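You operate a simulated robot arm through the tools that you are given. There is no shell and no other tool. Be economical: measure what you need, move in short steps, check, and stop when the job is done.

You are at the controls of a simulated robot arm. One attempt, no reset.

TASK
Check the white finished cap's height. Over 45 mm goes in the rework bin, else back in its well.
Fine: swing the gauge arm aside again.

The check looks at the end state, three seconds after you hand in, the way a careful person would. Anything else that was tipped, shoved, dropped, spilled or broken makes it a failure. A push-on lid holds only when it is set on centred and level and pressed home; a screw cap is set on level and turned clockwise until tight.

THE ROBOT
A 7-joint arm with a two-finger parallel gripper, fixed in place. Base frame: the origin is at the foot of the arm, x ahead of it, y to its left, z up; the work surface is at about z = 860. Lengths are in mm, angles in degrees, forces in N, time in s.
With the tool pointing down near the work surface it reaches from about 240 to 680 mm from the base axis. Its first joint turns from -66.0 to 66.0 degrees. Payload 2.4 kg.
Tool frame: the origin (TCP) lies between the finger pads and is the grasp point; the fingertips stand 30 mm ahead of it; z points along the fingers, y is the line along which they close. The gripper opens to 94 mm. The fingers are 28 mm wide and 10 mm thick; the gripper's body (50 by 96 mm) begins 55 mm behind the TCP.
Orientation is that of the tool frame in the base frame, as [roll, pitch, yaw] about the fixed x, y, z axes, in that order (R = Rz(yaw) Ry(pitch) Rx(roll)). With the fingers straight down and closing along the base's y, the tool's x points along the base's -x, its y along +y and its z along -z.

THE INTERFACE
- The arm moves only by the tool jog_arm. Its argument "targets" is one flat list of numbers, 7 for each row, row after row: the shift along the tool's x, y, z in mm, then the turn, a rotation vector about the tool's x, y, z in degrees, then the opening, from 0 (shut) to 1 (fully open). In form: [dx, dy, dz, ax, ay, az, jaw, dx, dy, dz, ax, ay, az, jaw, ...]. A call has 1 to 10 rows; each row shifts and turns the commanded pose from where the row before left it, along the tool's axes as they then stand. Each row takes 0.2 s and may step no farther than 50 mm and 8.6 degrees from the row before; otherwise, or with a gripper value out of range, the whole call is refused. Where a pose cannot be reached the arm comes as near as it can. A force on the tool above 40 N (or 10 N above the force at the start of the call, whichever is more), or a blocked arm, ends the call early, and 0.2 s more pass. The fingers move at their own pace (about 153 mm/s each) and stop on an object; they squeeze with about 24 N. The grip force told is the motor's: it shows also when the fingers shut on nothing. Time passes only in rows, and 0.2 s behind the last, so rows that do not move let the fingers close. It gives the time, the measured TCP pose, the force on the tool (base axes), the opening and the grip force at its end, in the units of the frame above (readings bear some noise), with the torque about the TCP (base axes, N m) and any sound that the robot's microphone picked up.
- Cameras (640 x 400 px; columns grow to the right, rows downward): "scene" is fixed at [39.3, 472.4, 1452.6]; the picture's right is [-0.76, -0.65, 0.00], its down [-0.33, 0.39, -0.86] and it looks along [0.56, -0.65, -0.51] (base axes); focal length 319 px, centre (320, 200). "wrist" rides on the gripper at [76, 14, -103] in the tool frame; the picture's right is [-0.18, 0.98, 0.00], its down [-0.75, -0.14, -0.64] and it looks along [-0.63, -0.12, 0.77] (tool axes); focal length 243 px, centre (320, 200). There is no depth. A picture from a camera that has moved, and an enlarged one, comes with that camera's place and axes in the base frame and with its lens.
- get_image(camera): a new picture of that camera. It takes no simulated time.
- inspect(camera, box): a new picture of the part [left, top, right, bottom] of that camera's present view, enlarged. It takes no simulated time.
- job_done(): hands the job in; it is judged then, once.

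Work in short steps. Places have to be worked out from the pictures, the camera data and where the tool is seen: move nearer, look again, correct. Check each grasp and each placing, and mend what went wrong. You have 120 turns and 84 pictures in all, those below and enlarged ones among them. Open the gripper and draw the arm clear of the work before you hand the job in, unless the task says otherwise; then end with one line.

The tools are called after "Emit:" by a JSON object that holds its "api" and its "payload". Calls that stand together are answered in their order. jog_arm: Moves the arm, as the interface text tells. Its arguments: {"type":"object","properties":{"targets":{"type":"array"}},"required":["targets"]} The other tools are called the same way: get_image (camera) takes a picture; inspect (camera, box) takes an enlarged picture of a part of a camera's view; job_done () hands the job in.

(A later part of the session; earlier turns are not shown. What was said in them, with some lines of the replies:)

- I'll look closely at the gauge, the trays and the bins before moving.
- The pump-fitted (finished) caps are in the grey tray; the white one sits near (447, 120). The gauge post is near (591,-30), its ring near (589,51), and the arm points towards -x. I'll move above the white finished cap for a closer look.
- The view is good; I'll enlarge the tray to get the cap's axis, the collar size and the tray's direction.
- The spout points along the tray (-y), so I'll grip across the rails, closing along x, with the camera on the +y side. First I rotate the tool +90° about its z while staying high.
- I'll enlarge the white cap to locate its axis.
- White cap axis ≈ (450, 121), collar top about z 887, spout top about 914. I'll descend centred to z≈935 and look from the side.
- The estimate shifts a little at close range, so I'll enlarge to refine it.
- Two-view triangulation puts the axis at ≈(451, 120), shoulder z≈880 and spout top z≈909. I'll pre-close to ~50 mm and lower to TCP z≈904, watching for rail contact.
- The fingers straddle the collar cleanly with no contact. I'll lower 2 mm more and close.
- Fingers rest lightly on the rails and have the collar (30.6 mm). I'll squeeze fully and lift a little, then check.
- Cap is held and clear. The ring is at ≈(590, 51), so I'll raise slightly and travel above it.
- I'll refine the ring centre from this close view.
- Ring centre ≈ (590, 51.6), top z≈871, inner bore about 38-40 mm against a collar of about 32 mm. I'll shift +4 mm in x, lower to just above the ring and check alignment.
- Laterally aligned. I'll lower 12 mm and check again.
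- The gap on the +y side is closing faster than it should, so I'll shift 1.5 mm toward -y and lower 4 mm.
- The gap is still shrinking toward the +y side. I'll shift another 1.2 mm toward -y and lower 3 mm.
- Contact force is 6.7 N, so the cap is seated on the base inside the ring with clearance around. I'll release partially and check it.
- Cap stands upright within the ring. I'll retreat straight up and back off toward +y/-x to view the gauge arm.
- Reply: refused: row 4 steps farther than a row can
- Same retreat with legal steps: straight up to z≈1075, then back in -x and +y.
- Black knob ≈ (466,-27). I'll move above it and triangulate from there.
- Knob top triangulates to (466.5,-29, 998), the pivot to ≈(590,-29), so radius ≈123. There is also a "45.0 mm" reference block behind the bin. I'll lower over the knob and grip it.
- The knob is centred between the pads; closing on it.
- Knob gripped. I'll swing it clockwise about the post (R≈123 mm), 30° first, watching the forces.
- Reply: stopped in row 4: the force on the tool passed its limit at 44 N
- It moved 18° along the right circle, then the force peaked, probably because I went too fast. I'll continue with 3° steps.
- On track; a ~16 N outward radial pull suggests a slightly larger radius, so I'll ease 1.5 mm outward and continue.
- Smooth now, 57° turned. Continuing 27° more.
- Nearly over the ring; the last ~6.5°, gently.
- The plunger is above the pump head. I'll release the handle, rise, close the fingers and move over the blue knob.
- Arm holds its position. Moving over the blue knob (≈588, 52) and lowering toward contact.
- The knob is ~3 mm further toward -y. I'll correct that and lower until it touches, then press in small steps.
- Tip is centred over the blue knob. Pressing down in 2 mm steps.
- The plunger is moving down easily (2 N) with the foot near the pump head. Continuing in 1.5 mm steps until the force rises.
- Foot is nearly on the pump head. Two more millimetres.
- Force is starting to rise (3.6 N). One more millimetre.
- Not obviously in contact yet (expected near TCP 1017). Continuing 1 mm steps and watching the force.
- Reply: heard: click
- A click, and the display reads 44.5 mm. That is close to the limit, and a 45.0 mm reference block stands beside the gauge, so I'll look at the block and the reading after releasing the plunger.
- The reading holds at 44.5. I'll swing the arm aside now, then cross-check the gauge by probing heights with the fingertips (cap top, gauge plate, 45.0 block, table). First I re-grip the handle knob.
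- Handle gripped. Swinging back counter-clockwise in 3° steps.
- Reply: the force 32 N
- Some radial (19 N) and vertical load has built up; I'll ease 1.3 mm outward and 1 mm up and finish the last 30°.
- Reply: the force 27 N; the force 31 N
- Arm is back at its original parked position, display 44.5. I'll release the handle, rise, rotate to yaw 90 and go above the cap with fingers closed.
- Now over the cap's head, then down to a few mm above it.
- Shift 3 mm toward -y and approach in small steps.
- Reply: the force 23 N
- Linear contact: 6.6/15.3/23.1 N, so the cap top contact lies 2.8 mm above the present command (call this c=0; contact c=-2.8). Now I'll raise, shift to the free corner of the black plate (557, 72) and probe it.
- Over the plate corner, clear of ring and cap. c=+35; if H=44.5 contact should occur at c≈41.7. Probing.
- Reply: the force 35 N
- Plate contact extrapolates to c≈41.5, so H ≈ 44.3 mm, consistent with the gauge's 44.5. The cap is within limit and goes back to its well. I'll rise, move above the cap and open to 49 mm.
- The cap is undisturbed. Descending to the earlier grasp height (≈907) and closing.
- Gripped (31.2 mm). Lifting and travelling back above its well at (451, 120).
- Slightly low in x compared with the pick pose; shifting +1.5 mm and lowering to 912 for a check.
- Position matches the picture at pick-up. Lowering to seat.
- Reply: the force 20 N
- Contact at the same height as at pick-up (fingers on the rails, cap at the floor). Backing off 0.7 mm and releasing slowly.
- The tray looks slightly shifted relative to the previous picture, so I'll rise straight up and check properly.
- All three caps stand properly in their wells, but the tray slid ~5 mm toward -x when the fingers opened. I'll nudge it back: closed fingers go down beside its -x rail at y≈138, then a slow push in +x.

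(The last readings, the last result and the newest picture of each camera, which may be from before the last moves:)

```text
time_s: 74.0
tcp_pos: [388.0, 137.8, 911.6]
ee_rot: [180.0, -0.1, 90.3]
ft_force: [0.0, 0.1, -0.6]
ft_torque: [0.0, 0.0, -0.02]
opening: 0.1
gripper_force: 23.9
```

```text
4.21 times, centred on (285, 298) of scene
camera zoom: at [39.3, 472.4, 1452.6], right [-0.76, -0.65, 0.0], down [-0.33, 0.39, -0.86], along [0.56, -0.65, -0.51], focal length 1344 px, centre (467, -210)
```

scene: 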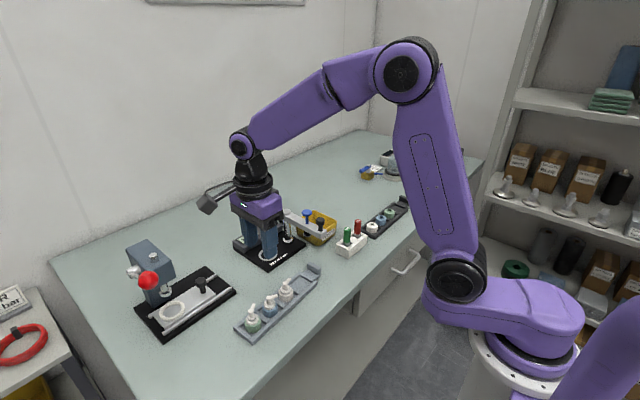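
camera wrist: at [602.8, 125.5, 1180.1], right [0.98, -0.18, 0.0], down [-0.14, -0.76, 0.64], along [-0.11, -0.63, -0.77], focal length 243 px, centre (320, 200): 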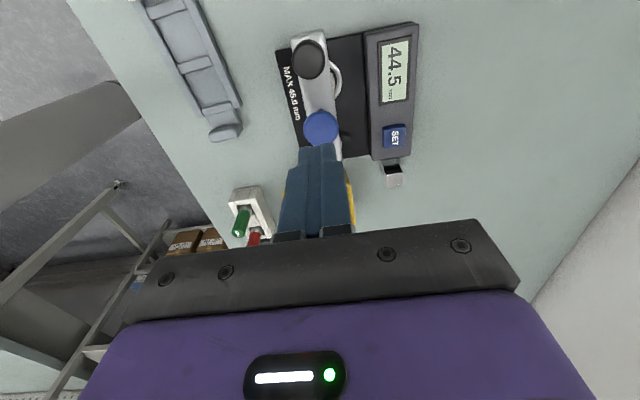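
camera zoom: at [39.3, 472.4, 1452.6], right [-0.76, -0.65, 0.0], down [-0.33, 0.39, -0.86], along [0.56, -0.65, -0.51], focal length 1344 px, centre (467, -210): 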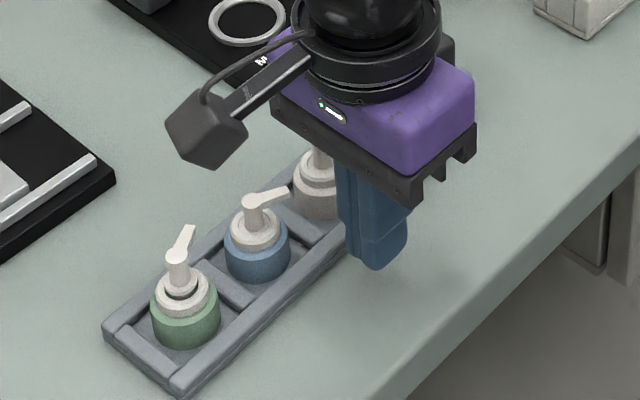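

Fingers are clear of the rail and still above the table. Lowering to tip ≈ z 865 and approaching the rail.

Emit:
{"api": "jog_arm", "payload": {"targets": [0, 0, 12, 0, 0, 0, 0, 0, 0, 5, 0, 0, 0, 0, 0, 6, 0, 0, 0, 0, 0, 0, 5, 0, 0, 0, 0, 0, 0, 0, 0, 0, 0, 0, 0]}}

Emit:
{"api": "jog_arm", "payload": {"targets": [0, 2, 0, 0, 0, 0, 0, 0, 2, 0, 0, 0, 0, 0, 0, 0, 0, 0, 0, 0, 0]}}

Emit:
{"api": "inspect", "payload": {"camera": "scene", "box": [225, 250, 345, 345]}}

```text
time_s: 75.2
tcp_pos: [398.3, 135.1, 895.9]
ee_rot: [180.0, -0.2, 90.4]
ft_force: [0.0, 0.6, -0.1]
ft_torque: [0.03, 0.0, -0.02]
opening: 0.0
gripper_force: 23.8
```

```text
time_s: 76.0
tcp_pos: [403.2, 136.7, 895.2]
ee_rot: [180.0, -0.1, 90.3]
ft_force: [-0.2, -0.1, -0.3]
ft_torque: [-0.02, -0.02, 0.0]
opening: 0.0
gripper_force: 24.1
```

```text
4.21 times, centred on (285, 298) of scene
camera zoom: at [39.3, 472.4, 1452.6], right [-0.76, -0.65, 0.0], down [-0.33, 0.39, -0.86], along [0.56, -0.65, -0.51], focal length 1344 px, centre (467, -210)
```

zoom: 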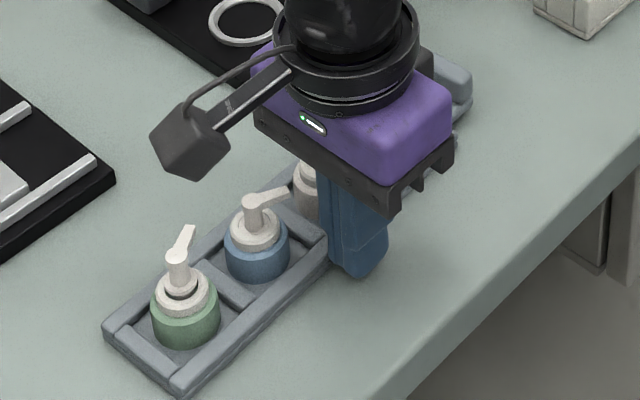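

No contact yet, but very near. Advancing slowly and reading the force.

Emit:
{"api": "jog_arm", "payload": {"targets": [0, 1, 0, 0, 0, 0, 0, 0, 0, 0, 0, 0, 0, 0]}}

Emit:
{"api": "jog_arm", "payload": {"targets": [0, 1, 0, 0, 0, 0, 0, 0, 0, 0, 0, 0, 0, 0]}}

Emit:
{"api": "jog_arm", "payload": {"targets": [0, 1, 0, 0, 0, 0, 0, 0, 0, 0, 0, 0, 0, 0]}}

Emit:
{"api": "jog_arm", "payload": {"targets": [0, 1, 0, 0, 0, 0, 0, 0, 0, 0, 0, 0, 0, 0]}}

```text
time_s: 76.6
tcp_pos: [403.2, 136.6, 896.9]
ee_rot: [179.8, -0.2, 90.4]
ft_force: [0.1, -0.6, -0.2]
ft_torque: [0.0, 0.0, 0.01]
opening: 0.1
gripper_force: 24.4
```

```text
time_s: 77.2
tcp_pos: [405.9, 138.0, 895.9]
ee_rot: [179.8, -0.1, 90.4]
ft_force: [-0.4, 0.2, -0.3]
ft_torque: [0.0, -0.04, 0.0]
opening: 0.2
gripper_force: 23.7
```

```text
time_s: 77.8
tcp_pos: [406.2, 136.8, 896.9]
ee_rot: [179.9, -0.1, 90.5]
ft_force: [-1.3, -0.1, 0.5]
ft_torque: [0.0, 0.03, 0.0]
opening: 0.0
gripper_force: 24.2
```

```text
time_s: 78.4
tcp_pos: [407.3, 137.8, 896.1]
ee_rot: [179.9, -0.1, 90.4]
ft_force: [-0.9, 1.8, 0.7]
ft_torque: [0.02, 0.02, 0.01]
opening: 0.0
gripper_force: 24.4
```

Light contact (~1 N) may have begun; checking how far the tray has moved.

Emit:
{"api": "inspect", "payload": {"camera": "scene", "box": [225, 250, 335, 345]}}

```text
4.21 times, centred on (280, 298) of scene
camera zoom: at [39.3, 472.4, 1452.6], right [-0.76, -0.65, 0.0], down [-0.33, 0.39, -0.86], along [0.56, -0.65, -0.51], focal length 1344 px, centre (488, -210)
```

zoom: 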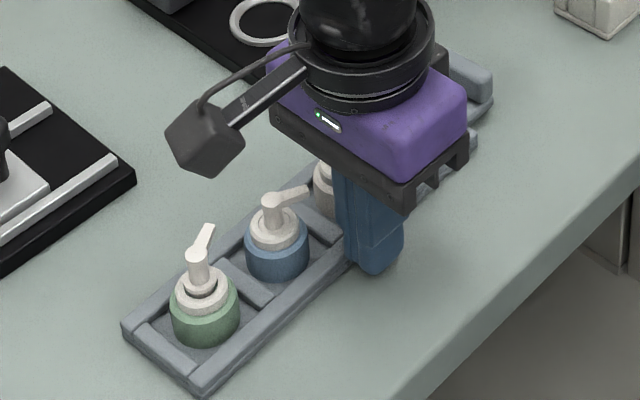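

The tray has moved ~1 mm back; about 3.5 mm remain.

Emit:
{"api": "jog_arm", "payload": {"targets": [0, 1, 0, 0, 0, 0, 0, 0, 0.5, 0, 0, 0, 0, 0, 0, 0.5, 0, 0, 0, 0, 0, 0, 0.5, 0, 0, 0, 0, 0, 0, 0.5, 0, 0, 0, 0, 0, 0, 0.5, 0, 0, 0, 0, 0, 0, 0, 0, 0, 0, 0, 0]}}

Emit:
{"api": "inspect", "payload": {"camera": "scene", "box": [225, 250, 335, 345]}}

```text
time_s: 80.0
tcp_pos: [409.5, 137.7, 895.3]
ee_rot: [179.9, -0.1, 90.3]
ft_force: [-1.5, 0.2, 1.3]
ft_torque: [0.04, 0.04, 0.03]
opening: 0.0
gripper_force: 23.8
```

```text
4.21 times, centred on (280, 298) of scene
camera zoom: at [39.3, 472.4, 1452.6], right [-0.76, -0.65, 0.0], down [-0.33, 0.39, -0.86], along [0.56, -0.65, -0.51], focal length 1344 px, centre (488, -210)
```

zoom: 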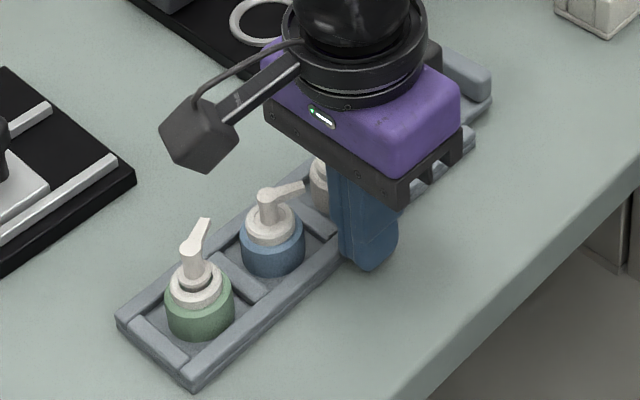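

Blue and green are about back in place, but the handle end lags (slight rotation). I'll back off and nudge near the handle end (y≈60) up to the original rail line (TCP x≈414).

Emit:
{"api": "jog_arm", "payload": {"targets": [0, -5, 0, 0, 0, 0, 0, 0, -10, 0, 0, 0, 0, 0, -39, 0, 0, 0, 0, 0, 0, -39, 0, 0, 0, 0, 0, 0, 0, 10, 0, 0, 0, 0, 0, 0, 4, 0, 0, 0, 0, 0, 0, 0, 0, 0, 0, 0, 0]}}

Emit:
{"api": "jog_arm", "payload": {"targets": [0, 1, 0, 0, 0, 0, 0, 0, 1, 0, 0, 0, 0, 0, 0, 1, 0, 0, 0, 0, 0, 0, 1, 0, 0, 0, 0, 0, 0, 1, 0, 0, 0, 0, 0, 0, 0, 0, 0, 0, 0, 0]}}

Emit:
{"api": "inspect", "payload": {"camera": "scene", "box": [225, 250, 335, 345]}}

```text
time_s: 81.6
tcp_pos: [410.5, 60.7, 894.8]
ee_rot: [179.8, -0.1, 90.4]
ft_force: [0.5, -0.6, -0.5]
ft_torque: [-0.01, -0.03, -0.01]
opening: 0.0
gripper_force: 24.4
```

```text
time_s: 83.0
tcp_pos: [414.8, 59.1, 894.9]
ee_rot: [180.0, 0.0, 90.4]
ft_force: [-1.3, 0.0, 0.3]
ft_torque: [0.0, 0.01, 0.03]
opening: 0.1
gripper_force: 23.5
```

```text
4.21 times, centred on (280, 298) of scene
camera zoom: at [39.3, 472.4, 1452.6], right [-0.76, -0.65, 0.0], down [-0.33, 0.39, -0.86], along [0.56, -0.65, -0.51], focal length 1344 px, centre (488, -210)
```

zoom: 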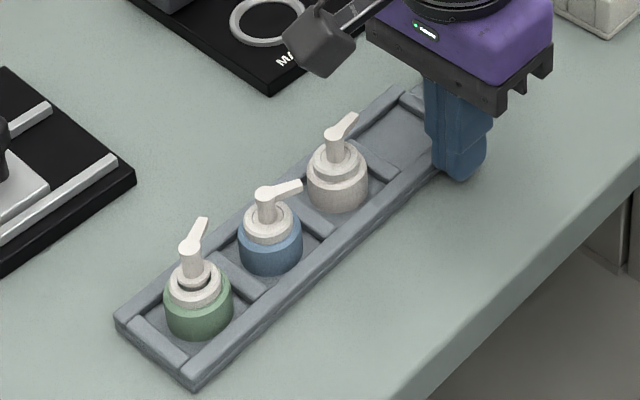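

The tray is within about 1-2 mm of its original place with all caps upright. I'll back off, rise and open the gripper.

Emit:
{"api": "jog_arm", "payload": {"targets": [0, -10, 0, 0, 0, 0, 0, 0, -5, -20, 0, 0, 0, 0, 0, 0, -45, 0, 0, 0, 0, 0, 0, -45, 0, 0, 0, 0, 0, 0, -45, 0, 0, 0, 0.5, 0, 0, -45, 0, 0, 0, 1, 25, 0, 0, 0, 0, 0, 1, 35, 0, 0, 0, 0, 0, 1, 0, 0, 0, 0, 0, 0, 1]}}

Emit:
{"api": "inspect", "payload": {"camera": "scene", "box": [220, 180, 420, 345]}}

Emit:
{"api": "inspect", "payload": {"camera": "scene", "box": [225, 250, 335, 345]}}

```text
time_s: 85.0
tcp_pos: [397.3, 117.8, 1095.0]
ee_rot: [180.0, -0.1, 90.3]
ft_force: [0.7, 0.3, -0.6]
ft_torque: [0.02, -0.01, -0.04]
opening: 94.0
gripper_force: 0.0
```

```text
2.42 times, centred on (320, 262) of scene
camera zoom: at [39.3, 472.4, 1452.6], right [-0.76, -0.65, 0.0], down [-0.33, 0.39, -0.86], along [0.56, -0.65, -0.51], focal length 774 px, centre (320, 48)
```

zoom: 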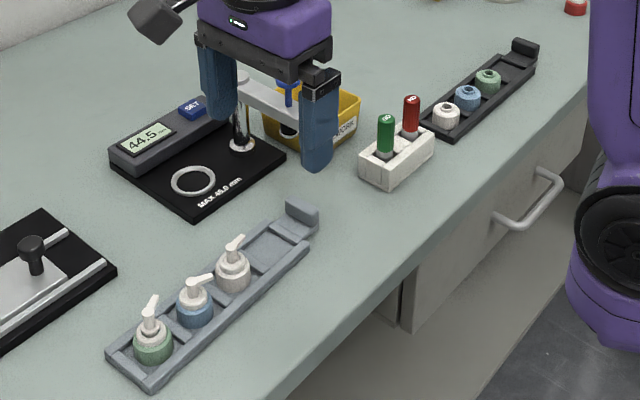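

```text
4.21 times, centred on (280, 298) of scene
camera zoom: at [39.3, 472.4, 1452.6], right [-0.76, -0.65, 0.0], down [-0.33, 0.39, -0.86], along [0.56, -0.65, -0.51], focal length 1344 px, centre (488, -210)
```

zoom: 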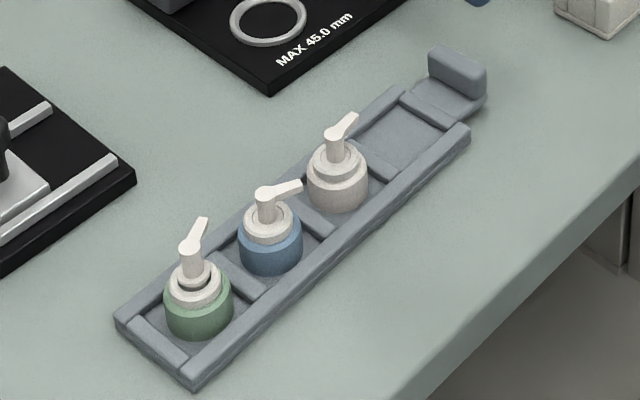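

Everything is in place: the tray is back on its original outline, the white cap is in its well, the gauge arm is parked aside, and the gripper is open and clear. Handing in.

Emit:
{"api": "job_done", "payload": {}}

```text
The job is handed in.
```

The white finished cap measured 44.5 mm on the gauge (a rough fingertip check gave about 44.3 mm), so it passed and went back in its well, and the gauge arm is swung aside; the tray slid about 5 mm while I released the cap, and I nudged it back to within 1–2 mm of where it started.
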